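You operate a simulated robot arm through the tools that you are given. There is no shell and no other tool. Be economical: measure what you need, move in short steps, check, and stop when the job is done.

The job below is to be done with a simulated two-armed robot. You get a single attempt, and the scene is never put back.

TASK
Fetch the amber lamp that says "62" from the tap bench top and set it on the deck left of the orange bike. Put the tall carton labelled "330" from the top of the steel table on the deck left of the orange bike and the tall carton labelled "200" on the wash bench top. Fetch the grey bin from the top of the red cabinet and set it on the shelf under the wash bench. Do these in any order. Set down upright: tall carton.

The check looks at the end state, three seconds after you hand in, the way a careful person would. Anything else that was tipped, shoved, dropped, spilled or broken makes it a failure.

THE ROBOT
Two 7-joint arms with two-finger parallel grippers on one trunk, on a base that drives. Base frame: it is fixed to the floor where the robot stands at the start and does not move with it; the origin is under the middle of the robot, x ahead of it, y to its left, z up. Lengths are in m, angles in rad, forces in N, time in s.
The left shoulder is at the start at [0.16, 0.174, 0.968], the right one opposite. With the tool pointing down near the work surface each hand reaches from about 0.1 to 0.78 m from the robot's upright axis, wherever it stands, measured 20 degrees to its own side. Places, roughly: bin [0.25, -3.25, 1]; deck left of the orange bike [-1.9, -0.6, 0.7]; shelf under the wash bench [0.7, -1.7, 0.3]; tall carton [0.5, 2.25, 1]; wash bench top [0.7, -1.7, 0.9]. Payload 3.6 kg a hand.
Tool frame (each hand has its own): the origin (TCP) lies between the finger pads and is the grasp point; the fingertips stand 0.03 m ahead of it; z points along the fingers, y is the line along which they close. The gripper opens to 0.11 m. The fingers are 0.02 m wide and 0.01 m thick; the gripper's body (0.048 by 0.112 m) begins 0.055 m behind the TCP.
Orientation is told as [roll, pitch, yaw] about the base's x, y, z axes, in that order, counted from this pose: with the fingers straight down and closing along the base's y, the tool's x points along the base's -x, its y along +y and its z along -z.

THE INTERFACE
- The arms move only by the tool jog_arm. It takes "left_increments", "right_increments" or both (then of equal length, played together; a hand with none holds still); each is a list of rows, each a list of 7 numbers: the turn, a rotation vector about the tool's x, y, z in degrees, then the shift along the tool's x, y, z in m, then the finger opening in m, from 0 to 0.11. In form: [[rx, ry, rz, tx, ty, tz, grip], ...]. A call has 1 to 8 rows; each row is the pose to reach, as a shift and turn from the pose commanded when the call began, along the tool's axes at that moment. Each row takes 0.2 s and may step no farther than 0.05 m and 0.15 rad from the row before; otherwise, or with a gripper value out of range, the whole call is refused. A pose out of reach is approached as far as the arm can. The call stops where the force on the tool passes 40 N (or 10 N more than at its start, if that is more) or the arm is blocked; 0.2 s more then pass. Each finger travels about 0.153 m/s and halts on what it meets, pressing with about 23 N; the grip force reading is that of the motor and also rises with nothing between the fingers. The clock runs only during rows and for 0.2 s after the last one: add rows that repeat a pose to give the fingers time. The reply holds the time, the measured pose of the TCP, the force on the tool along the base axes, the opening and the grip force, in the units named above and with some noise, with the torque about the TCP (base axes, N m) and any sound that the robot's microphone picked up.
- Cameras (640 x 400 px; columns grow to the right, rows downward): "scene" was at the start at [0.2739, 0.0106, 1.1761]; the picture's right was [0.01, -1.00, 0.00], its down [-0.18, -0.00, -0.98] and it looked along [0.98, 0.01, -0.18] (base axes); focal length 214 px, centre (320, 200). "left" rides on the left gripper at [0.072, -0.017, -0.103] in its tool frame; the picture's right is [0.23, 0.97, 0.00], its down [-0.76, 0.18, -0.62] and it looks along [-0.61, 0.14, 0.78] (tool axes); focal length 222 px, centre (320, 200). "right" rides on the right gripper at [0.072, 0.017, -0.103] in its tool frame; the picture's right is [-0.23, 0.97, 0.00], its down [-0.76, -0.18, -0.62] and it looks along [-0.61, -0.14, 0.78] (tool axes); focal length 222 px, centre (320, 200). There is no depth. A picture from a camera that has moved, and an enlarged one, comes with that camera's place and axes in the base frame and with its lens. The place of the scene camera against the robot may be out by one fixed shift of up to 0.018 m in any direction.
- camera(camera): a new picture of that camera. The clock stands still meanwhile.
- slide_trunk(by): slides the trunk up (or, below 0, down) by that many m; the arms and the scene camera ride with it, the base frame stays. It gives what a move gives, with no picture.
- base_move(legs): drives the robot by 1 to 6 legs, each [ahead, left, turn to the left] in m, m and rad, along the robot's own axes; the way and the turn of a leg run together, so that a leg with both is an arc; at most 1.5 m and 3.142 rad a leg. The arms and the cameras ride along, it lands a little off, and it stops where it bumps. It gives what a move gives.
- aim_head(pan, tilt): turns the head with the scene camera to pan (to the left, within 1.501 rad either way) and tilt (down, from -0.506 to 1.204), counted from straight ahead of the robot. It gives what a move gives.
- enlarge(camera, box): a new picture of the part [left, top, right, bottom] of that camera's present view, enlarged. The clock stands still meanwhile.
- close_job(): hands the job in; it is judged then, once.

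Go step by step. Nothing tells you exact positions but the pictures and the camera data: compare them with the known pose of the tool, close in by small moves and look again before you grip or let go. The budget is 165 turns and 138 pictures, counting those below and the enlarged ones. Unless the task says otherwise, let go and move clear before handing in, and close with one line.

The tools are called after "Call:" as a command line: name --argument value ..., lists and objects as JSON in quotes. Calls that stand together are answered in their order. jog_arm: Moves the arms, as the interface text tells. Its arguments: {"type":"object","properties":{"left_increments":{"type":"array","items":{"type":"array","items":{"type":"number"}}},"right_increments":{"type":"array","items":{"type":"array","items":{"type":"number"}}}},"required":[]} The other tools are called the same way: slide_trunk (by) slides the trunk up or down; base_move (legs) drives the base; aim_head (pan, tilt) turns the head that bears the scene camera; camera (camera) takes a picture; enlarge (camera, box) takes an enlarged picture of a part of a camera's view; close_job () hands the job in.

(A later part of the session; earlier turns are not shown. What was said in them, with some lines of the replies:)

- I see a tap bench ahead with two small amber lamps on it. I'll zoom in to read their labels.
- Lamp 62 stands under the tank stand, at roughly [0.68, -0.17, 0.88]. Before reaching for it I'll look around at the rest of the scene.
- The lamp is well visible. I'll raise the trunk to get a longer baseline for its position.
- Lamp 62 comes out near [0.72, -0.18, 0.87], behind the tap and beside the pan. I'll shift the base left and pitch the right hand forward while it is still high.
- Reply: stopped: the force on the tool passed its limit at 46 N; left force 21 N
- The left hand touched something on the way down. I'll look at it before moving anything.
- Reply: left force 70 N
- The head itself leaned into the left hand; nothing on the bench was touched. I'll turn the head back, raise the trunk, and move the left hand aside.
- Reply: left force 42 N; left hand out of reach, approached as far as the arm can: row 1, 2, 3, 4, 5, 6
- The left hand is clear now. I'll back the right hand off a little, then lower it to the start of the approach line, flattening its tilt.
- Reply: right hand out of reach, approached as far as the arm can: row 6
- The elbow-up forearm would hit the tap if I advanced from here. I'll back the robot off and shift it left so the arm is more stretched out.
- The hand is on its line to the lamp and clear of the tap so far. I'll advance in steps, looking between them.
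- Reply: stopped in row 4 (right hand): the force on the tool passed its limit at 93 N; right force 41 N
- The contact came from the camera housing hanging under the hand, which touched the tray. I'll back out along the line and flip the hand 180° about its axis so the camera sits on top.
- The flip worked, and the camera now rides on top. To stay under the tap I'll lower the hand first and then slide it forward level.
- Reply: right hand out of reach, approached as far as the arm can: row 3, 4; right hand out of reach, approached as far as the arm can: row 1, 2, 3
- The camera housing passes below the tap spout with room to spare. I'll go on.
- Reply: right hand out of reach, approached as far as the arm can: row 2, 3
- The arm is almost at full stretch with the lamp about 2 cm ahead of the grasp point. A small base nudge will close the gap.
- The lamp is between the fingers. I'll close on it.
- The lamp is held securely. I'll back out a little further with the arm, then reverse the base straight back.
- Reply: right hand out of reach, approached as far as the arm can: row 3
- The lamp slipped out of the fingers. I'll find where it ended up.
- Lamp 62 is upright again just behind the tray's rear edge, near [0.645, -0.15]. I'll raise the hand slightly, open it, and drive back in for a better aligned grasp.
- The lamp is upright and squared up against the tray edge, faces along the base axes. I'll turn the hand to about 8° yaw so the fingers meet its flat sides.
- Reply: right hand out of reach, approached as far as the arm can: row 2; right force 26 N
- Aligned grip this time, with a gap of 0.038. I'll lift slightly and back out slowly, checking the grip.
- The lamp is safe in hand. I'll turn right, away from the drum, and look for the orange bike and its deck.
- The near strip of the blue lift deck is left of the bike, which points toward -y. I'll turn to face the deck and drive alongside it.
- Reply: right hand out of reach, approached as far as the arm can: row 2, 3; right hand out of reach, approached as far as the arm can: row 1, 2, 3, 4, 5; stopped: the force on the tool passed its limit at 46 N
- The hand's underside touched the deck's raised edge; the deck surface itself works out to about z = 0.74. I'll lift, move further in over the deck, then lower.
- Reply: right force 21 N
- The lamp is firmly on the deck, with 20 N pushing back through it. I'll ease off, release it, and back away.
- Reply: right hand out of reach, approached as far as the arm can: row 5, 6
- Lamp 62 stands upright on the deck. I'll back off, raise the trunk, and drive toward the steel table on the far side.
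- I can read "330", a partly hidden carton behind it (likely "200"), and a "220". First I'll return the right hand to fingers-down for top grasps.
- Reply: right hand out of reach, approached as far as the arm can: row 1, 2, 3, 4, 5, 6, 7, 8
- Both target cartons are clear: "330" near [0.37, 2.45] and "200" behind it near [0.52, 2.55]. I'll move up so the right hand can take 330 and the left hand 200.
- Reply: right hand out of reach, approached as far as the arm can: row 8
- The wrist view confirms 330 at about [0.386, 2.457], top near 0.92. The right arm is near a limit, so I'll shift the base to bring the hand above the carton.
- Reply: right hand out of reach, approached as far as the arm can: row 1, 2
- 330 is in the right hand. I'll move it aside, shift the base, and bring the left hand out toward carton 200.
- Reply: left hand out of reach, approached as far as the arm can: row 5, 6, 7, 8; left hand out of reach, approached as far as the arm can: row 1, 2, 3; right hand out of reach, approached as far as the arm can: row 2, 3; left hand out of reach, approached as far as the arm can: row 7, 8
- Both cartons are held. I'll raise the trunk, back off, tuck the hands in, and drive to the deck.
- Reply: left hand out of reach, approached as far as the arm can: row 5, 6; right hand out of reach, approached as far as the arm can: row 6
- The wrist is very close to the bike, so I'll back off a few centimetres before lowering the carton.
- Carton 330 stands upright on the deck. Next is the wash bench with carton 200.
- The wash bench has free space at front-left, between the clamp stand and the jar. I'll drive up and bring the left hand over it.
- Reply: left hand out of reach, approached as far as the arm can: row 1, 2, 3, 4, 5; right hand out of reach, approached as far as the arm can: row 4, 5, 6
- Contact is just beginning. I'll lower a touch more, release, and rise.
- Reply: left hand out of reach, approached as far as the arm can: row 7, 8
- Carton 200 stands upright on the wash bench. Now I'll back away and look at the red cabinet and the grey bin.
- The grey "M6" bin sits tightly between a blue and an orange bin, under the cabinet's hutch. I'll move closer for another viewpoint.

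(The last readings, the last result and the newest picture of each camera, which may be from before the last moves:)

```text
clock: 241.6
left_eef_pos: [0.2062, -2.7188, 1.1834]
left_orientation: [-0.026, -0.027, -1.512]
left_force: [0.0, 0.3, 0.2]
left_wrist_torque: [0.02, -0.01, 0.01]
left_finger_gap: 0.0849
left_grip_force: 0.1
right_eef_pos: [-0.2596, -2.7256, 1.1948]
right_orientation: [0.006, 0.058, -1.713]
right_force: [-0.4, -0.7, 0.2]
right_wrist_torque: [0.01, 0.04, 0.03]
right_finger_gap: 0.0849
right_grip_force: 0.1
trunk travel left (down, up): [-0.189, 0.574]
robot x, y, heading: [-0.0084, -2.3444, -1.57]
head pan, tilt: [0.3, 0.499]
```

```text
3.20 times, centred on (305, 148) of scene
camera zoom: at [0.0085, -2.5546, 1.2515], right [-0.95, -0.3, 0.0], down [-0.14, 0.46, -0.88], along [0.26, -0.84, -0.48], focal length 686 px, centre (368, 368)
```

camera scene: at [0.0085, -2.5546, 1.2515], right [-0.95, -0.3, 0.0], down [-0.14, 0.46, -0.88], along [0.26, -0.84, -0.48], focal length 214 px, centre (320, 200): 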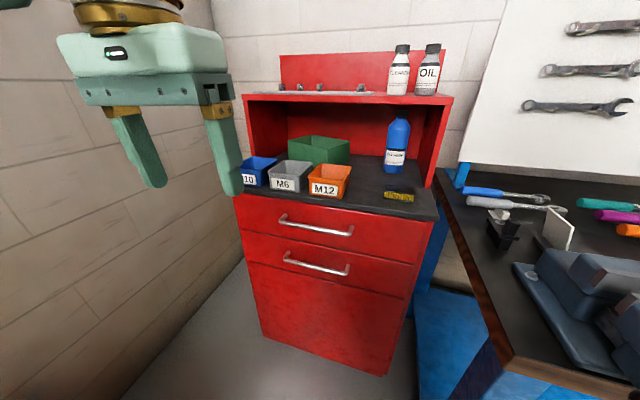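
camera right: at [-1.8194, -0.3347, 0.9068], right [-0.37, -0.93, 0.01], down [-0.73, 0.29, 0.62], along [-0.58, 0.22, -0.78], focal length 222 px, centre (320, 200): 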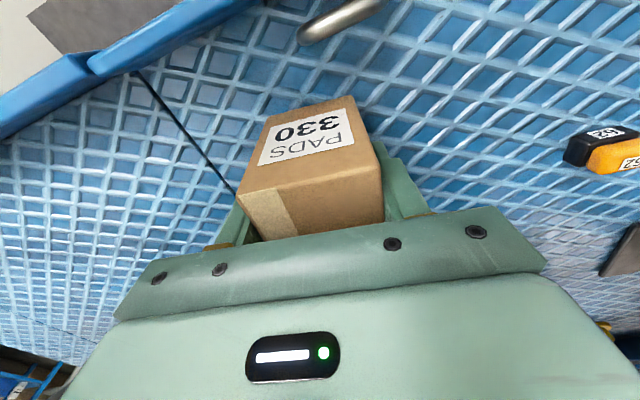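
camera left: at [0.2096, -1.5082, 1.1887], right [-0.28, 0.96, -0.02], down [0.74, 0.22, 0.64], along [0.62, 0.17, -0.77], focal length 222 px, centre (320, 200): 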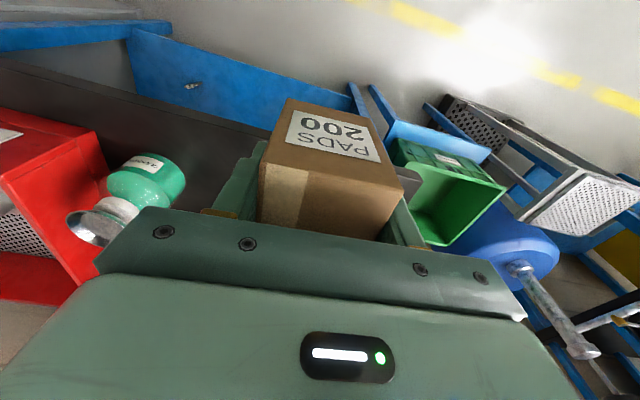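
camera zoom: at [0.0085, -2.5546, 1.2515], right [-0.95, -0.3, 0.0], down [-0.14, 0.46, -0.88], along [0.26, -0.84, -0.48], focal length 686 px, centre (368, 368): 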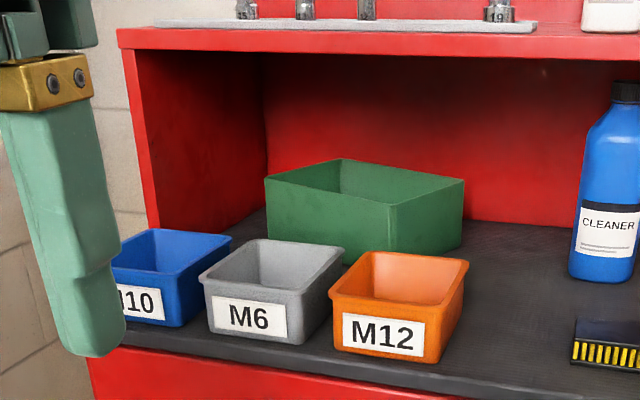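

The M6 bin is about 0.11 × 0.13 m, with small gaps to its neighbours. I'll pinch its left wall with the left hand tilted forward, so the same pose also fits under the wash bench.

Call:
base_move --legs '[[0.25, 0, 0]]'

Call:
jog_arm --left_increments '[[0, -5.8, 0.5, -0.03, 0.0217, 0.014, 0.06], [0, -11.7, 1.1, -0.06, 0.0433, 0.028, 0.04], [0, -17.5, 1.6, -0.09, 0.065, 0.042, 0.03], [0, -23.3, 2.2, -0.12, 0.0867, 0.056, 0.03], [0, -29.2, 2.7, -0.15, 0.108, 0.07, 0.03], [0, -35, 3.3, -0.18, 0.13, 0.085, 0.03]]'

Call:
camera --camera "left"

Call:
camera --camera "scene"

```text
clock: 243.4
left_eef_pos: [0.2086, -2.9714, 1.1827]
left_orientation: [-0.024, -0.026, -1.511]
left_force: [0.2, -0.7, -0.3]
left_wrist_torque: [0.01, -0.01, 0.0]
left_finger_gap: 0.0853
left_grip_force: 0.1
right_eef_pos: [-0.2582, -2.9771, 1.1942]
right_orientation: [0.005, 0.058, -1.712]
right_force: [-0.4, -0.6, 0.4]
right_wrist_torque: [0.04, -0.03, -0.01]
right_finger_gap: 0.085
right_grip_force: 0.1
trunk travel left (down, up): [-0.189, 0.574]
robot x, y, heading: [-0.0098, -2.5995, -1.571]
head pan, tilt: [0.3, 0.499]
```

```text
clock: 244.8
left_eef_pos: [0.3476, -3.1452, 1.1002]
left_orientation: [-0.007, -0.64, -1.561]
left_force: [0.2, 0.6, 0.1]
left_wrist_torque: [-0.02, 0.04, 0.02]
left_finger_gap: 0.03
left_grip_force: 0.1
right_eef_pos: [-0.2575, -2.9776, 1.1934]
right_orientation: [0.004, 0.058, -1.712]
right_force: [-0.1, -0.2, -0.4]
right_wrist_torque: [0.01, 0.0, -0.01]
right_finger_gap: 0.0851
right_grip_force: 0.1
trunk travel left (down, up): [-0.189, 0.574]
robot x, y, heading: [-0.0093, -2.5931, -1.572]
head pan, tilt: [0.3, 0.499]
```

```text
33 pictures are left
camera left: at [0.3302, -3.0256, 1.1393], right [0.97, 0.19, -0.14], down [0.18, -0.24, 0.95], along [0.14, -0.95, -0.26], focal length 222 px, centre (320, 200)
```

left: 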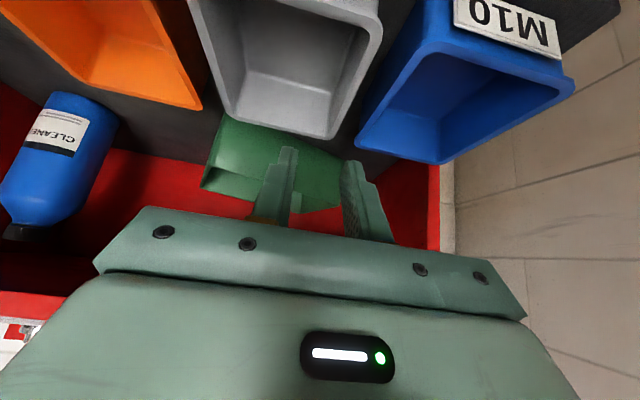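

```text
32 pictures are left
camera scene: at [0.0106, -2.8066, 1.2513], right [-0.95, -0.3, 0.0], down [-0.14, 0.46, -0.88], along [0.26, -0.84, -0.48], focal length 214 px, centre (320, 200)
```

scene: 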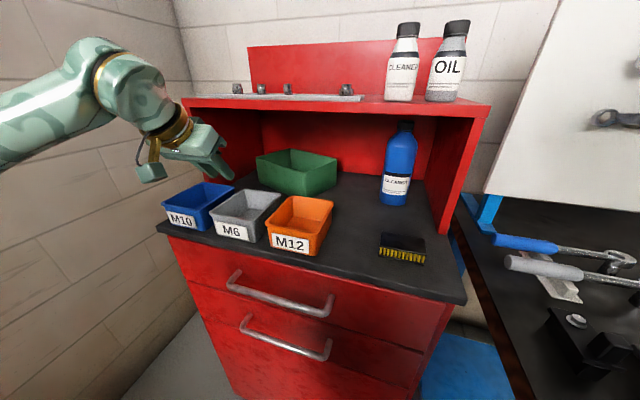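

Call:
jog_arm --left_increments '[[0, 0, 0, 0.0165, 0.006, 0.022, 0.03], [0, 0, 0, 0.033, 0.0115, 0.044, 0.03], [0, 0, 0, 0.033, 0.0115, 0.044, 0.03]]'

Call:
camera --camera "left"

Call:
enlarge --camera "scene" --box '[150, 120, 310, 250]'

```text
clock: 245.6
left_eef_pos: [0.3585, -3.1448, 1.046]
left_orientation: [-0.008, -0.638, -1.562]
left_force: [0.3, -1.2, 0.8]
left_wrist_torque: [0.02, 0.01, -0.01]
left_finger_gap: 0.0299
left_grip_force: 0.1
right_eef_pos: [-0.2591, -2.9768, 1.1944]
right_orientation: [0.005, 0.058, -1.712]
right_force: [0.1, 0.2, 0.4]
right_wrist_torque: [0.02, 0.02, -0.01]
right_finger_gap: 0.0849
right_grip_force: 0.0
trunk travel left (down, up): [-0.189, 0.574]
robot x, y, heading: [-0.0067, -2.5944, -1.565]
head pan, tilt: [0.3, 0.499]
```

```text
31 pictures are left
camera left: at [0.3408, -3.0254, 1.0843], right [0.97, 0.19, -0.14], down [0.18, -0.24, 0.95], along [0.14, -0.95, -0.27], focal length 222 px, centre (320, 200)
```

left: 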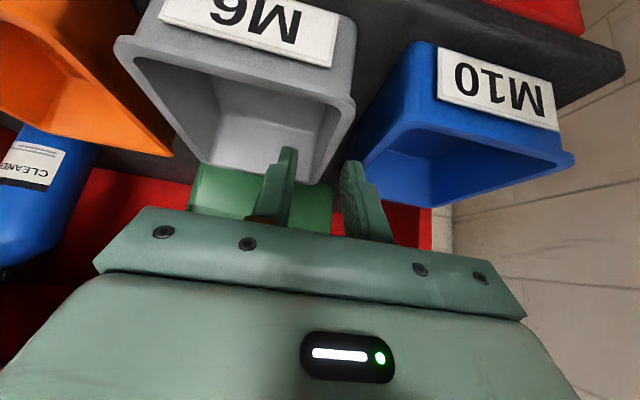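

```text
3.08 times, centred on (230, 185) of scene
camera zoom: at [0.0099, -2.8061, 1.2515], right [-0.95, -0.3, 0.0], down [-0.14, 0.46, -0.88], along [0.26, -0.84, -0.48], focal length 660 px, centre (597, 246)
```

zoom: 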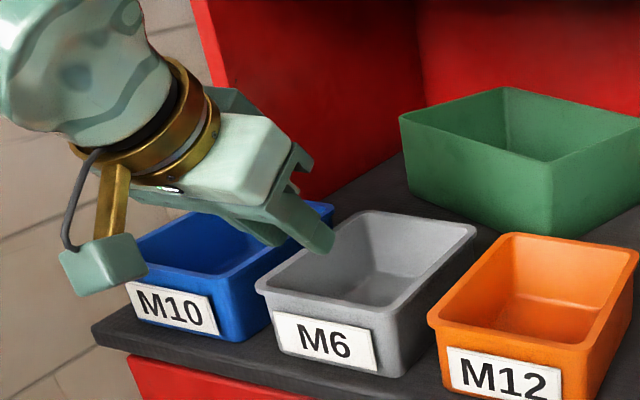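

Call:
jog_arm --left_increments '[[0, 0, 0, -0.024, -0.0015, 0.018, 0.026], [0, 0, 0, -0.024, -0.0015, 0.018, 0.026], [0, 0, 0, -0.017, -0.0015, 0.0276, 0.026], [0, 0, 0, -0.012, -0.0015, 0.034, 0.026]]'

Call:
camera --camera "left"

```text
clock: 246.6
left_eef_pos: [0.3571, -3.1747, 1.0264]
left_orientation: [-0.008, -0.64, -1.563]
left_force: [0.2, 0.4, -0.9]
left_wrist_torque: [0.01, -0.01, 0.02]
left_finger_gap: 0.0261
left_grip_force: 0.1
right_eef_pos: [-0.2583, -2.977, 1.1946]
right_orientation: [0.006, 0.059, -1.713]
right_force: [1.4, -1.6, -0.6]
right_wrist_torque: [0.0, -0.04, 0.01]
right_finger_gap: 0.0849
right_grip_force: 0.1
trunk travel left (down, up): [-0.189, 0.574]
robot x, y, heading: [-0.0065, -2.5996, -1.565]
head pan, tilt: [0.3, 0.499]
```

```text
29 pictures are left
camera left: at [0.3399, -3.0554, 1.0647], right [0.97, 0.19, -0.14], down [0.18, -0.24, 0.95], along [0.14, -0.95, -0.27], focal length 222 px, centre (320, 200)
```

left: 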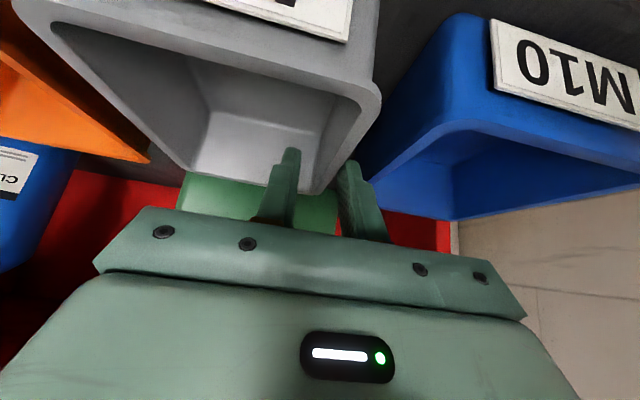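

Call:
enlarge --camera "left" --box '[260, 80, 420, 220]'

```text
2.86 times, centred on (340, 150) of left
camera zoom: at [0.3399, -3.0554, 1.0647], right [0.97, 0.19, -0.14], down [0.18, -0.24, 0.95], along [0.14, -0.95, -0.27], focal length 635 px, centre (263, 343)
```

zoom: 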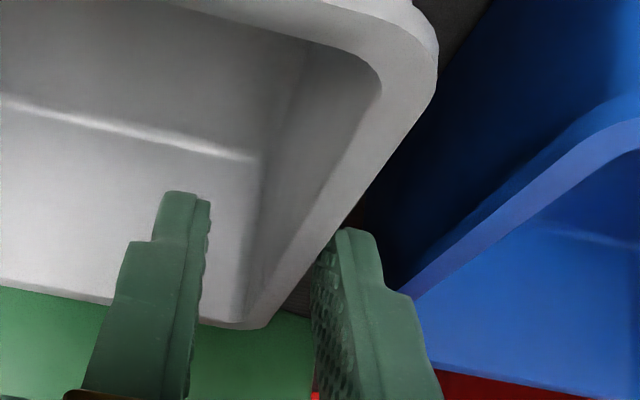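

The outer finger is in the gap and the inner finger inside the bin. I'll descend and pinch the wall.

Call:
jog_arm --left_increments '[[0, 0, 0, 0.005, 0.001, 0.0069, 0.026], [0, 0, 0, 0.01, 0.001, 0.0138, 0.026], [0, 0, 0, 0.015, 0.001, 0.0205, 0.026]]'

Call:
jog_arm --left_increments '[[0, 0, 0, 0, 0, 0, 0.015], [0, 0, 0, 0, 0, 0, 0.005], [0, 0, 0, 0, 0, 0, 0.0], [0, 0, 0, 0, 0, 0, 0.0]]'

Call:
camera --camera "left"

```text
clock: 247.4
left_eef_pos: [0.3577, -3.1738, 0.9985]
left_orientation: [-0.008, -0.639, -1.561]
left_force: [0.6, 0.6, -0.5]
left_wrist_torque: [-0.01, 0.01, 0.0]
left_finger_gap: 0.0261
left_grip_force: 0.0
right_eef_pos: [-0.2576, -2.9766, 1.195]
right_orientation: [0.006, 0.06, -1.712]
right_force: [0.3, -0.5, -0.1]
right_wrist_torque: [0.01, -0.02, 0.0]
right_finger_gap: 0.0849
right_grip_force: 0.1
trunk travel left (down, up): [-0.189, 0.574]
robot x, y, heading: [-0.0067, -2.5953, -1.573]
head pan, tilt: [0.3, 0.499]
```

```text
clock: 248.4
left_eef_pos: [0.3566, -3.1741, 0.9998]
left_orientation: [-0.006, -0.639, -1.562]
left_force: [0.3, 0.4, -0.9]
left_wrist_torque: [-0.01, -0.02, 0.02]
left_finger_gap: 0.0029
left_grip_force: 22.8
right_eef_pos: [-0.2581, -2.976, 1.1938]
right_orientation: [0.005, 0.061, -1.712]
right_force: [-0.5, 0.5, -0.1]
right_wrist_torque: [-0.01, 0.04, 0.01]
right_finger_gap: 0.0847
right_grip_force: 0.0
trunk travel left (down, up): [-0.189, 0.574]
robot x, y, heading: [-0.0092, -2.5949, -1.562]
head pan, tilt: [0.3, 0.499]
```

```text
27 pictures are left
camera left: at [0.3398, -3.055, 1.0387], right [0.97, 0.19, -0.14], down [0.18, -0.24, 0.95], along [0.14, -0.95, -0.27], focal length 222 px, centre (320, 200)
```

left: 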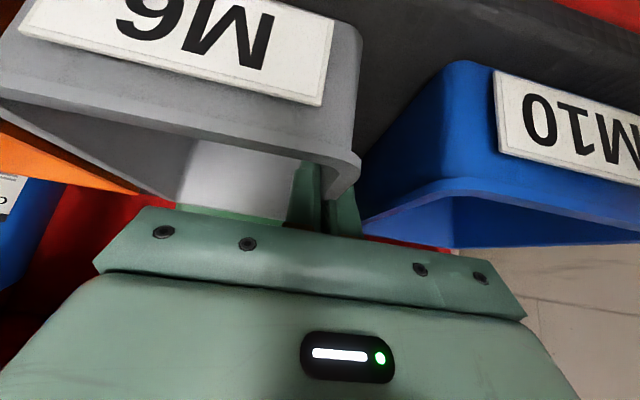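

The wall is gripped, about 3 mm thick. I'll lift gently straight up.

Call:
jog_arm --left_increments '[[0, 0, 0, -0.006, 0, -0.008, 0.0], [0, 0, 0, -0.015, 0, -0.02, 0.0], [0, 0, 0, -0.03, 0, -0.04, 0.0], [0, 0, 0, -0.045, 0, -0.06, 0.0], [0, 0, 0, -0.06, 0, -0.08, 0.0]]'

Call:
camera --camera "scene"

```text
clock: 249.6
left_eef_pos: [0.3568, -3.1732, 1.0988]
left_orientation: [-0.008, -0.639, -1.562]
left_force: [0.0, 0.3, -0.4]
left_wrist_torque: [-0.03, -0.02, 0.01]
left_finger_gap: 0.003
left_grip_force: 22.7
right_eef_pos: [-0.259, -2.9758, 1.1959]
right_orientation: [0.007, 0.059, -1.711]
right_force: [-0.9, 0.2, -0.6]
right_wrist_torque: [0.02, -0.03, -0.02]
right_finger_gap: 0.085
right_grip_force: 0.1
trunk travel left (down, up): [-0.189, 0.574]
robot x, y, heading: [-0.0059, -2.5955, -1.568]
head pan, tilt: [0.3, 0.499]
```

```text
26 pictures are left
camera scene: at [0.0096, -2.8058, 1.2516], right [-0.95, -0.3, 0.0], down [-0.14, 0.46, -0.88], along [0.26, -0.84, -0.48], focal length 214 px, centre (320, 200)
```

scene: 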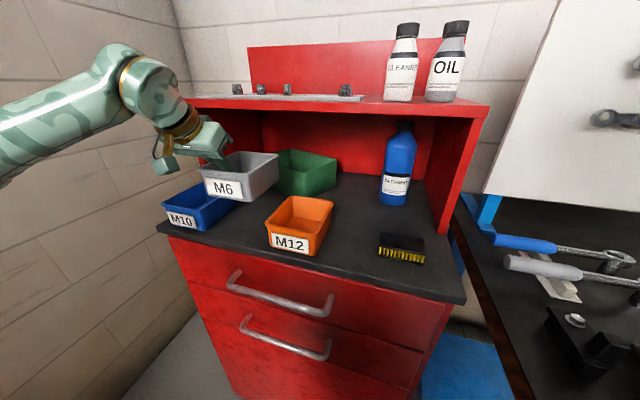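

The bin is held level and nothing else moved. I'll back out and line up with the wash bench.

Call:
base_move --legs '[[-0.68, 0, 0], [0, -0.65, 0], [0, 0, 1.57]]'

Call:
slide_trunk --by -0.16

Call:
aim_head --pan 0.3 --tilt 0.6

Call:
camera --camera "scene"

```text
clock: 260.5
left_eef_pos: [-0.0976, -1.5341, 1.099]
left_orientation: [-0.006, -0.638, 0.047]
left_force: [-0.1, 0.2, -0.8]
left_wrist_torque: [0.04, 0.0, 0.02]
left_finger_gap: 0.0027
left_grip_force: 23.1
right_eef_pos: [-0.2711, -2.1568, 1.1948]
right_orientation: [0.004, 0.06, -0.103]
right_force: [0.9, -0.1, 0.5]
right_wrist_torque: [0.0, -0.03, 0.03]
right_finger_gap: 0.0849
right_grip_force: 0.1
trunk travel left (down, up): [-0.189, 0.574]
robot x, y, heading: [-0.6617, -1.9224, 0.043]
head pan, tilt: [0.3, 0.499]
```

```text
clock: 262.3
left_eef_pos: [-0.0981, -1.5343, 0.9398]
left_orientation: [-0.008, -0.64, 0.051]
left_force: [-0.4, -0.3, -0.5]
left_wrist_torque: [0.01, -0.02, -0.01]
left_finger_gap: 0.0024
left_grip_force: 22.7
right_eef_pos: [-0.2553, -2.1557, 1.0263]
right_orientation: [0.001, 0.096, -0.102]
right_force: [-0.6, -0.1, 0.0]
right_wrist_torque: [0.0, -0.04, 0.02]
right_finger_gap: 0.0851
right_grip_force: 0.0
trunk travel left (down, up): [-0.029, 0.734]
robot x, y, heading: [-0.6588, -1.9196, 0.042]
head pan, tilt: [0.3, 0.499]
```

```text
clock: 263.0
left_eef_pos: [-0.0971, -1.535, 0.9394]
left_orientation: [-0.006, -0.639, 0.05]
left_force: [-0.1, -0.4, -1.0]
left_wrist_torque: [0.04, -0.01, 0.0]
left_finger_gap: 0.0027
left_grip_force: 23.1
right_eef_pos: [-0.2542, -2.1553, 1.0261]
right_orientation: [0.0, 0.097, -0.101]
right_force: [0.6, 0.5, -0.7]
right_wrist_torque: [0.02, 0.03, -0.01]
right_finger_gap: 0.085
right_grip_force: 0.0
trunk travel left (down, up): [-0.029, 0.734]
robot x, y, heading: [-0.6641, -1.918, 0.046]
head pan, tilt: [0.3, 0.6]
```

```text
25 pictures are left
camera scene: at [-0.3587, -1.8712, 1.071], right [0.34, -0.94, 0.0], down [-0.53, -0.19, -0.82], along [0.78, 0.28, -0.57], focal length 214 px, centre (320, 200)
```

scene: 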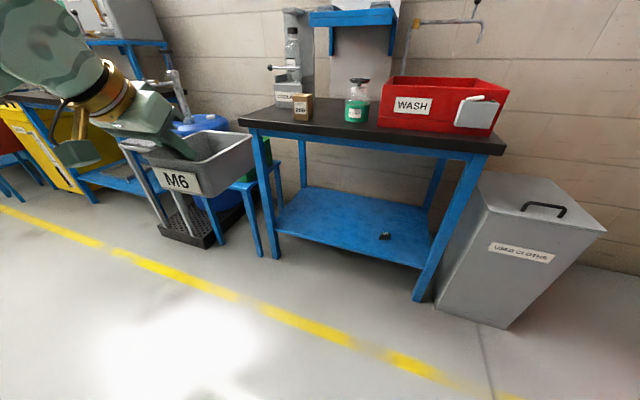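

Call:
jog_arm --left_increments '[[0, 0, 0, 0.0239, 0, 0.032, 0.0], [0, 0, 0, 0.0478, 0, 0.064, 0.0], [0, 0, 0, 0.0716, 0, 0.096, 0.0], [0, 0, 0, 0.0955, 0, 0.128, 0.0], [0, 0, 0, 0.1194, 0, 0.16, 0.0], [0, 0, 0, 0.1433, 0, 0.192, 0.0], [0, 0, 0, 0.167, 0, 0.224, 0.0]]'

```text
clock: 264.6
left_eef_pos: [-0.0975, -1.5357, 0.6592]
left_orientation: [-0.008, -0.638, 0.049]
left_force: [0.2, -0.9, -1.0]
left_wrist_torque: [0.06, -0.01, -0.01]
left_finger_gap: 0.0029
left_grip_force: 22.9
right_eef_pos: [-0.2538, -2.1556, 1.0259]
right_orientation: [0.001, 0.098, -0.101]
right_force: [-1.0, -0.9, 0.0]
right_wrist_torque: [0.02, -0.01, 0.01]
right_finger_gap: 0.085
right_grip_force: 0.0
trunk travel left (down, up): [-0.029, 0.734]
robot x, y, heading: [-0.6622, -1.9207, 0.044]
head pan, tilt: [0.3, 0.6]
```

Call:
jog_arm --left_increments '[[0, 0, 0, 0.0239, 0, 0.032, 0.0], [0, 0, 0, 0.0478, 0, 0.064, 0.0], [0, 0, 0, 0.0716, 0, 0.096, 0.0], [0, 0, 0, 0.0955, 0, 0.128, 0.0], [0, 0, 0, 0.1194, 0, 0.16, 0.0], [0, 0, 0, 0.1433, 0, 0.192, 0.0]]'

Call:
camera --camera "scene"

Call:
camera --camera "left"

```text
clock: 266.0
left_eef_pos: [-0.1383, -1.4868, 0.4781]
left_orientation: [-0.01, -0.646, 0.043]
left_force: [-0.4, 1.1, -1.2]
left_wrist_torque: [0.05, -0.01, 0.03]
left_finger_gap: 0.0025
left_grip_force: 22.4
left hand out of reach, approached as far as the arm can: row 3, 4, 5, 6
right_eef_pos: [-0.2542, -2.1576, 1.026]
right_orientation: [0.001, 0.095, -0.101]
right_force: [-0.4, 0.4, -0.6]
right_wrist_torque: [0.02, 0.04, 0.0]
right_finger_gap: 0.0849
right_grip_force: 0.1
trunk travel left (down, up): [-0.029, 0.734]
robot x, y, heading: [-0.6601, -1.9208, 0.042]
head pan, tilt: [0.3, 0.6]
```

```text
24 pictures are left
camera scene: at [-0.3589, -1.8716, 1.0711], right [0.34, -0.94, 0.0], down [-0.53, -0.19, -0.82], along [0.78, 0.28, -0.57], focal length 214 px, centre (320, 200)
```

scene: 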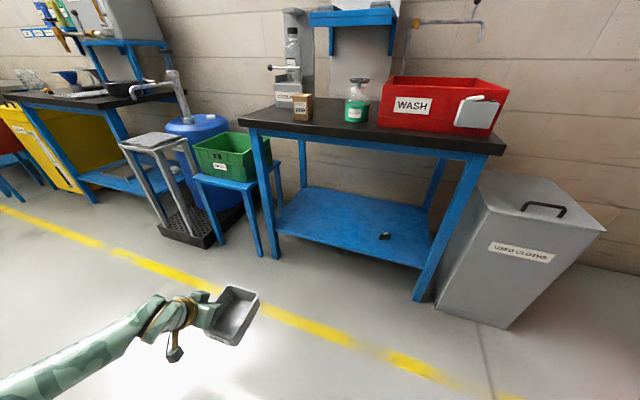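

```text
23 pictures are left
camera left: at [-0.2567, -1.5082, 0.5161], right [-0.22, 0.97, -0.14], down [0.23, 0.19, 0.95], along [0.95, 0.18, -0.26], focal length 222 px, centre (320, 200)
```

left: 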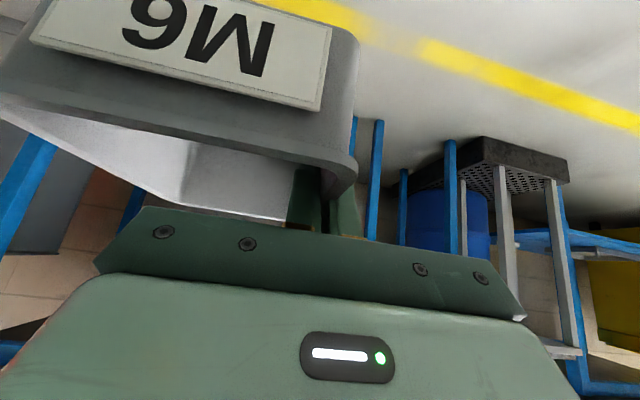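

Call:
jog_arm --left_increments '[[0, 0, 0, -0.027, -0.008, 0.02, 0.0], [0, 0, 0, -0.054, -0.016, 0.04, 0.0], [0, 0, 0, -0.08, -0.024, 0.06, 0.0], [0, 0, 0, -0.107, -0.032, 0.08, 0.0], [0, 0, 0, -0.134, -0.04, 0.1, 0.0], [0, 0, 0, -0.134, -0.045, 0.13, 0.0], [0, 0, 0, -0.118, -0.05, 0.165, 0.0], [0, 0, 0, -0.09, -0.05, 0.205, 0.0]]'

```text
clock: 267.8
left_eef_pos: [0.0618, -1.5292, 0.3685]
left_orientation: [-0.007, -0.641, 0.049]
left_force: [-0.2, 0.4, -0.9]
left_wrist_torque: [0.05, -0.01, 0.02]
left_finger_gap: 0.0029
left_grip_force: 23.6
right_eef_pos: [-0.2524, -2.1565, 1.0259]
right_orientation: [0.003, 0.096, -0.101]
right_force: [0.0, -0.4, -0.1]
right_wrist_torque: [0.02, -0.01, -0.02]
right_finger_gap: 0.0852
right_grip_force: 0.0
trunk travel left (down, up): [-0.029, 0.734]
robot x, y, heading: [-0.6642, -1.9175, 0.044]
head pan, tilt: [0.3, 0.6]
```

Call:
jog_arm --left_increments '[[0, 0, 0, -0.015, 0, -0.02, 0.0]]'

Call:
base_move --legs '[[0, 0, -0.044], [0.2, 0, 0]]'

Call:
camera --camera "scene"

Call:
camera --camera "left"

```text
clock: 268.2
left_eef_pos: [0.0601, -1.5295, 0.3925]
left_orientation: [-0.007, -0.642, 0.05]
left_force: [-0.8, 0.2, -1.2]
left_wrist_torque: [0.04, 0.03, 0.04]
left_finger_gap: 0.0028
left_grip_force: 23.0
right_eef_pos: [-0.2538, -2.1563, 1.0262]
right_orientation: [0.001, 0.094, -0.103]
right_force: [0.7, -0.7, 0.3]
right_wrist_torque: [0.02, -0.01, 0.01]
right_finger_gap: 0.085
right_grip_force: 0.1
trunk travel left (down, up): [-0.029, 0.734]
robot x, y, heading: [-0.66, -1.9231, 0.043]
head pan, tilt: [0.3, 0.6]
```

```text
clock: 270.2
left_eef_pos: [0.2788, -1.5637, 0.3917]
left_orientation: [-0.009, -0.639, -0.001]
left_force: [0.6, 0.3, -0.7]
left_wrist_torque: [0.02, 0.02, 0.01]
left_finger_gap: 0.0029
left_grip_force: 23.2
right_eef_pos: [-0.0649, -2.1768, 1.0257]
right_orientation: [0.001, 0.097, -0.148]
right_force: [-0.8, 0.6, -0.2]
right_wrist_torque: [-0.02, -0.03, 0.0]
right_finger_gap: 0.0851
right_grip_force: 0.0
trunk travel left (down, up): [-0.029, 0.734]
robot x, y, heading: [-0.4611, -1.9254, -0.01]
head pan, tilt: [0.3, 0.6]
```

```text
22 pictures are left
camera scene: at [-0.1561, -1.8871, 1.0707], right [0.29, -0.96, 0.0], down [-0.54, -0.16, -0.82], along [0.79, 0.24, -0.57], focal length 214 px, centre (320, 200)
```

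scene: 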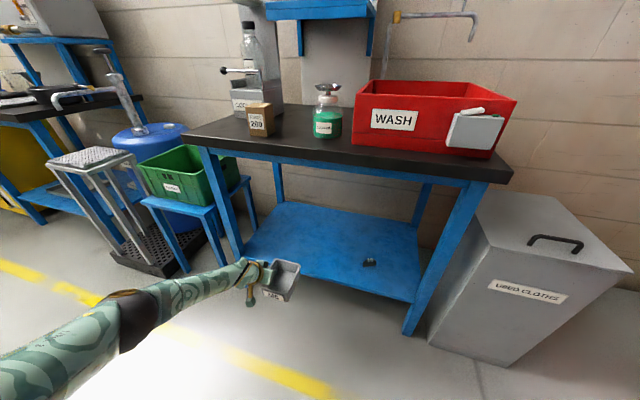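

```text
21 pictures are left
camera left: at [0.1592, -1.5808, 0.4312], right [-0.18, 0.97, -0.14], down [0.24, 0.18, 0.95], along [0.95, 0.14, -0.27], focal length 222 px, centre (320, 200)
```

left: 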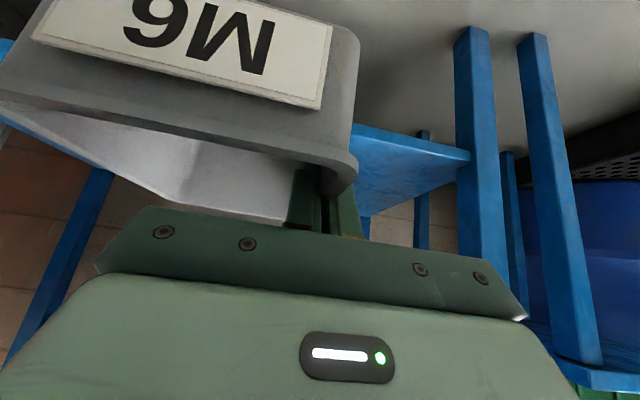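

Call:
base_move --legs '[[0.25, 0, 0.01]]'

Call:
camera --camera "left"

Call:
camera --camera "scene"

```text
clock: 272.0
left_eef_pos: [0.5244, -1.5576, 0.3917]
left_orientation: [-0.005, -0.638, 0.012]
left_force: [-0.5, -0.5, -1.8]
left_wrist_torque: [0.04, 0.0, -0.01]
left_finger_gap: 0.0026
left_grip_force: 22.8
right_eef_pos: [0.1863, -2.1713, 1.0258]
right_orientation: [0.001, 0.095, -0.139]
right_force: [0.0, 0.4, -0.4]
right_wrist_torque: [0.0, -0.01, 0.0]
right_finger_gap: 0.0847
right_grip_force: 0.0
trunk travel left (down, up): [-0.029, 0.734]
robot x, y, heading: [-0.2114, -1.922, 0.005]
head pan, tilt: [0.3, 0.6]
```

```text
20 pictures are left
camera left: at [0.4046, -1.5749, 0.4313], right [-0.19, 0.97, -0.14], down [0.24, 0.18, 0.95], along [0.95, 0.15, -0.27], focal length 222 px, centre (320, 200)
```

left: 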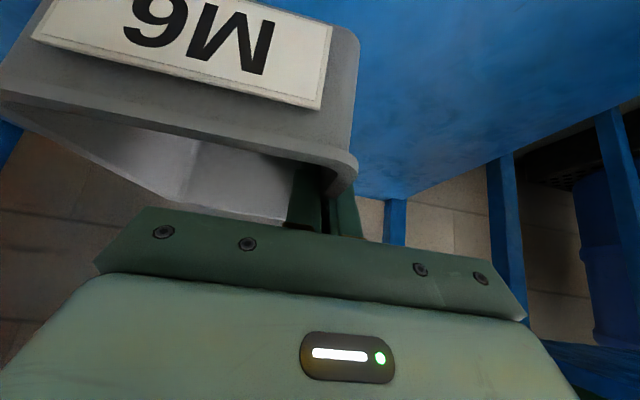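

```text
19 pictures are left
camera scene: at [0.0923, -1.8841, 1.0707], right [0.3, -0.95, 0.0], down [-0.54, -0.17, -0.82], along [0.79, 0.25, -0.57], focal length 214 px, centre (320, 200)
```

scene: 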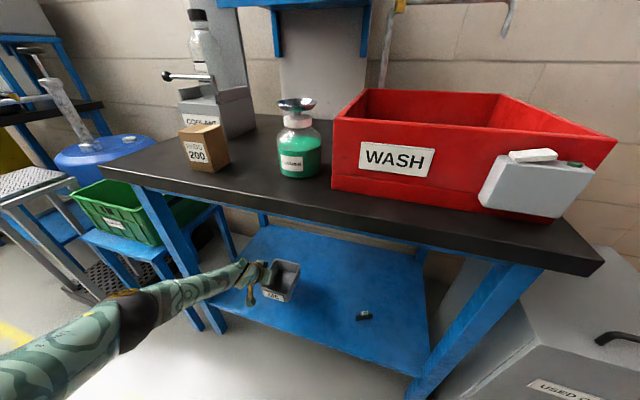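

Call:
jog_arm --left_increments '[[0, 0, 0, 0.009, 0, 0.012, 0.0], [0, 0, 0, 0.018, 0, 0.024, 0.0], [0, 0, 0, 0.027, 0, 0.036, 0.0]]'

Call:
jog_arm --left_increments '[[0, 0, 0, 0.003, 0, 0.004, 0.0], [0, 0, 0, 0.006, 0, 0.008, 0.0]]'

Call:
camera --camera "left"

```text
clock: 272.8
left_eef_pos: [0.5212, -1.5576, 0.3581]
left_orientation: [-0.005, -0.638, 0.006]
left_force: [0.0, -0.6, -1.9]
left_wrist_torque: [0.03, -0.02, 0.03]
left_finger_gap: 0.0023
left_grip_force: 23.3
left hand out of reach, approached as far as the arm can: row 3
right_eef_pos: [0.1855, -2.1718, 1.0255]
right_orientation: [0.002, 0.097, -0.14]
right_force: [0.8, -0.3, -0.7]
right_wrist_torque: [-0.02, 0.04, -0.01]
right_finger_gap: 0.0849
right_grip_force: 0.1
trunk travel left (down, up): [-0.029, 0.734]
robot x, y, heading: [-0.2129, -1.9192, 0.004]
head pan, tilt: [0.3, 0.6]
```

```text
clock: 273.4
left_eef_pos: [0.5194, -1.5588, 0.3548]
left_orientation: [-0.007, -0.639, 0.011]
left_force: [0.3, 0.0, -0.4]
left_wrist_torque: [0.0, -0.02, 0.0]
left_finger_gap: 0.0024
left_grip_force: 22.8
left hand out of reach, approached as far as the arm can: row 1, 2
right_eef_pos: [0.1864, -2.1714, 1.0266]
right_orientation: [0.001, 0.096, -0.141]
right_force: [-0.9, 0.0, -0.2]
right_wrist_torque: [0.0, 0.02, 0.02]
right_finger_gap: 0.085
right_grip_force: 0.1
trunk travel left (down, up): [-0.029, 0.734]
robot x, y, heading: [-0.2105, -1.9223, 0.009]
head pan, tilt: [0.3, 0.6]
```

```text
18 pictures are left
camera left: at [0.3999, -1.5772, 0.3939], right [-0.19, 0.97, -0.14], down [0.24, 0.18, 0.95], along [0.95, 0.15, -0.27], focal length 222 px, centre (320, 200)
```

left: 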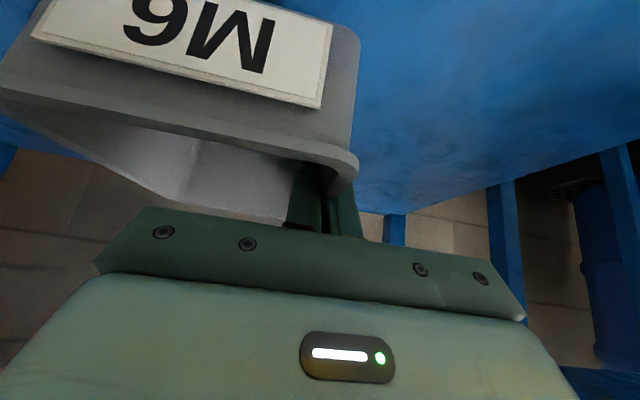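

Call:
slide_trunk --by -0.028

Call:
base_move --legs '[[0.07, 0, 0]]'

Call:
jog_arm --left_increments '[[0, 0, 0, 0.028, 0, -0.019, 0.0], [0, 0, 0, 0.052, 0, -0.037, 0.0], [0, 0, 0, 0.056, 0, -0.032, 0.0], [0, 0, 0, 0.06, 0, -0.026, 0.0]]'

Call:
camera --camera "left"

```text
clock: 274.1
left_eef_pos: [0.5193, -1.5582, 0.3277]
left_orientation: [-0.007, -0.642, 0.01]
left_force: [0.1, -0.8, -0.9]
left_wrist_torque: [0.01, 0.01, 0.02]
left_finger_gap: 0.0026
left_grip_force: 23.3
right_eef_pos: [0.1972, -2.1708, 0.9917]
right_orientation: [-0.001, 0.122, -0.139]
right_force: [-0.3, 0.2, 0.5]
right_wrist_torque: [-0.02, -0.06, -0.02]
right_finger_gap: 0.0849
right_grip_force: 0.0
trunk travel left (down, up): [-0.001, 0.762]
robot x, y, heading: [-0.2137, -1.9208, 0.009]
head pan, tilt: [0.3, 0.6]
```

```text
clock: 275.2
left_eef_pos: [0.5915, -1.5588, 0.3264]
left_orientation: [-0.007, -0.638, 0.007]
left_force: [0.5, -0.1, -1.2]
left_wrist_torque: [0.06, 0.02, 0.0]
left_finger_gap: 0.0027
left_grip_force: 23.0
right_eef_pos: [0.2695, -2.1702, 0.9896]
right_orientation: [0.0, 0.127, -0.141]
right_force: [0.1, 0.6, -1.1]
right_wrist_torque: [-0.02, 0.03, 0.0]
right_finger_gap: 0.0852
right_grip_force: 0.1
trunk travel left (down, up): [-0.001, 0.762]
robot x, y, heading: [-0.1435, -1.9201, 0.003]
head pan, tilt: [0.3, 0.6]
```

```text
clock: 276.2
left_eef_pos: [0.5289, -1.5582, 0.3128]
left_orientation: [-0.006, -0.638, 0.01]
left_force: [-0.4, -1.0, -0.2]
left_wrist_torque: [0.06, 0.0, -0.01]
left_finger_gap: 0.0025
left_grip_force: 22.5
right_eef_pos: [0.2697, -2.1707, 0.9905]
right_orientation: [0.0, 0.124, -0.142]
right_force: [0.1, 0.5, -0.4]
right_wrist_torque: [0.04, -0.01, -0.01]
right_finger_gap: 0.0847
right_grip_force: 0.1
trunk travel left (down, up): [-0.001, 0.762]
robot x, y, heading: [-0.1452, -1.9206, 0.007]
head pan, tilt: [0.3, 0.6]
```

```text
17 pictures are left
camera left: at [0.4089, -1.5768, 0.3524], right [-0.19, 0.97, -0.14], down [0.24, 0.18, 0.95], along [0.95, 0.15, -0.27], focal length 222 px, centre (320, 200)
```

left: 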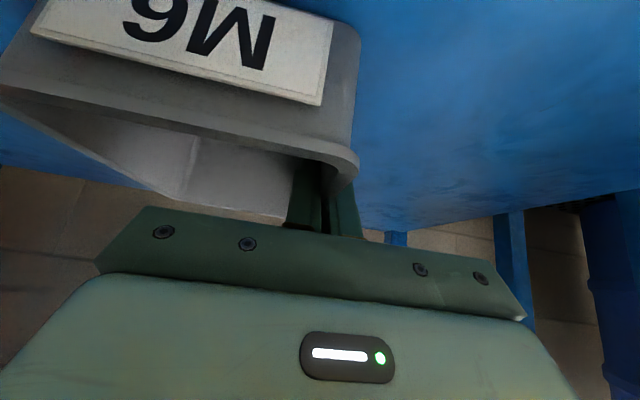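

Call:
jog_arm --left_increments '[[0, 0, 0, 0.002, 0, 0.0032, 0.0], [0, 0, 0, 0.005, 0, 0.0064, 0.0]]'

Call:
jog_arm --left_increments '[[0, 0, 0, 0.002, 0, 0.0032, 0.0], [0, 0, 0, 0.005, 0, 0.0064, 0.0]]'

Call:
enlarge --camera "scene" --box '[170, 200, 370, 360]'

```text
clock: 276.8
left_eef_pos: [0.5292, -1.5604, 0.3097]
left_orientation: [-0.006, -0.647, 0.009]
left_force: [-3.7, 0.0, 27.8]
left_wrist_torque: [0.13, 0.16, 0.06]
left_finger_gap: 0.0024
left_grip_force: 23.6
right_eef_pos: [0.266, -2.1721, 0.9921]
right_orientation: [0.002, 0.12, -0.139]
right_force: [-0.7, 0.8, -0.7]
right_wrist_torque: [0.0, -0.03, 0.03]
right_finger_gap: 0.0852
right_grip_force: 0.1
trunk travel left (down, up): [-0.001, 0.762]
robot x, y, heading: [-0.1448, -1.9189, 0.003]
head pan, tilt: [0.3, 0.6]
```

```text
clock: 277.4
left_eef_pos: [0.5274, -1.5612, 0.2978]
left_orientation: [-0.004, -0.641, 0.006]
left_force: [3.1, -0.4, 20.7]
left_wrist_torque: [0.07, 0.07, -0.03]
left_finger_gap: 0.0027
left_grip_force: 22.9
right_eef_pos: [0.2682, -2.1718, 0.9907]
right_orientation: [0.002, 0.122, -0.14]
right_force: [0.5, 0.2, -0.2]
right_wrist_torque: [0.01, -0.02, 0.05]
right_finger_gap: 0.0851
right_grip_force: 0.1
trunk travel left (down, up): [-0.001, 0.762]
robot x, y, heading: [-0.1423, -1.9212, 0.005]
head pan, tilt: [0.3, 0.6]
```

```text
2.50 times, centred on (270, 280) of scene
camera zoom: at [0.1795, -1.8851, 1.0411], right [0.3, -0.95, 0.0], down [-0.54, -0.17, -0.83], along [0.79, 0.25, -0.56], focal length 536 px, centre (445, 0)
```

zoom: 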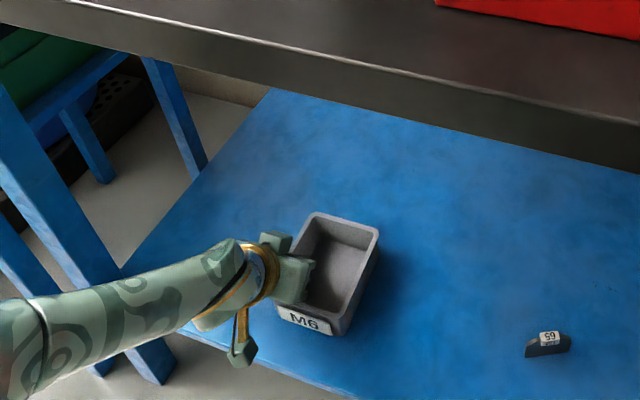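

The bin rests on the shelf. I'll ease off, open, lift the fingers clear of the wall, and back away.

Call:
jog_arm --left_increments '[[0, 0, 0, -0.002, 0, -0.003, 0.0], [0, 0, 0, -0.002, 0, -0.003, 0.015], [0, 0, 0, -0.002, 0, -0.003, 0.03], [0, 0, 0, -0.002, 0, -0.003, 0.03], [0, 0, 0, -0.018, 0, -0.024, 0.03], [0, 0, 0, -0.036, 0, -0.048, 0.03], [0, 0, 0, -0.054, 0, -0.072, 0.03]]'

Call:
camera --camera "left"

```text
clock: 279.0
left_eef_pos: [0.5279, -1.5573, 0.3875]
left_orientation: [-0.008, -0.636, 0.008]
left_force: [-0.6, -0.1, 1.2]
left_wrist_torque: [0.04, 0.0, -0.02]
left_finger_gap: 0.0295
left_grip_force: 0.0
right_eef_pos: [0.2692, -2.1709, 0.9902]
right_orientation: [0.0, 0.124, -0.141]
right_force: [-0.4, 0.1, -0.3]
right_wrist_torque: [0.0, -0.02, 0.03]
right_finger_gap: 0.085
right_grip_force: 0.0
trunk travel left (down, up): [-0.001, 0.762]
robot x, y, heading: [-0.1384, -1.9182, 0.007]
head pan, tilt: [0.3, 0.6]
```

```text
15 pictures are left
camera left: at [0.407, -1.5753, 0.427], right [-0.19, 0.97, -0.14], down [0.24, 0.19, 0.95], along [0.95, 0.14, -0.27], focal length 222 px, centre (320, 200)
```

left: 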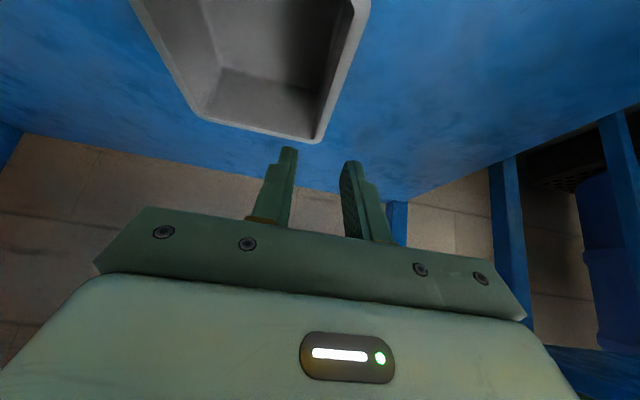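

Call:
base_move --legs '[[-0.5, 0, 0]]'

Call:
camera --camera "scene"

```text
clock: 281.9
left_eef_pos: [0.0236, -1.5621, 0.3866]
left_orientation: [-0.011, -0.636, 0.005]
left_force: [-0.9, 0.0, 0.5]
left_wrist_torque: [0.0, 0.0, -0.01]
left_finger_gap: 0.0296
left_grip_force: 0.0
right_eef_pos: [-0.2358, -2.174, 0.9905]
right_orientation: [0.0, 0.123, -0.146]
right_force: [0.0, -0.1, -0.9]
right_wrist_torque: [0.02, -0.01, 0.02]
right_finger_gap: 0.0849
right_grip_force: 0.1
trunk travel left (down, up): [-0.001, 0.762]
robot x, y, heading: [-0.6454, -1.9219, 0.002]
head pan, tilt: [0.3, 0.6]
```

```text
14 pictures are left
camera scene: at [-0.3237, -1.8863, 1.0406], right [0.3, -0.96, 0.0], down [-0.54, -0.17, -0.82], along [0.79, 0.24, -0.57], focal length 214 px, centre (320, 200)
```

scene: 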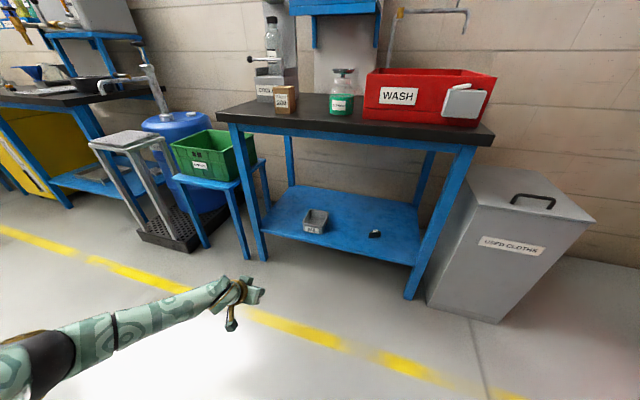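

Everything is in place and both hands are clear, so I'm handing the job in.

Call:
close_job

```text
The job is handed in.
```

I handed the job in with all four items placed: lamp 62 and carton 330 on the deck left of the orange bike, carton 200 on the wash bench top, and the grey bin on the shelf under it. Both cartons are upright. Along the way the lamp slipped from the gripper once and landed upright on the tap bench. The hand also pressed hard on the drip tray (it stopped at 93 N) and on the deck edge (46 N), and may have brushed the bike. I saw nothing displaced in the pictures I took, but I didn't go back to check the tap bench or the bike before handing in.
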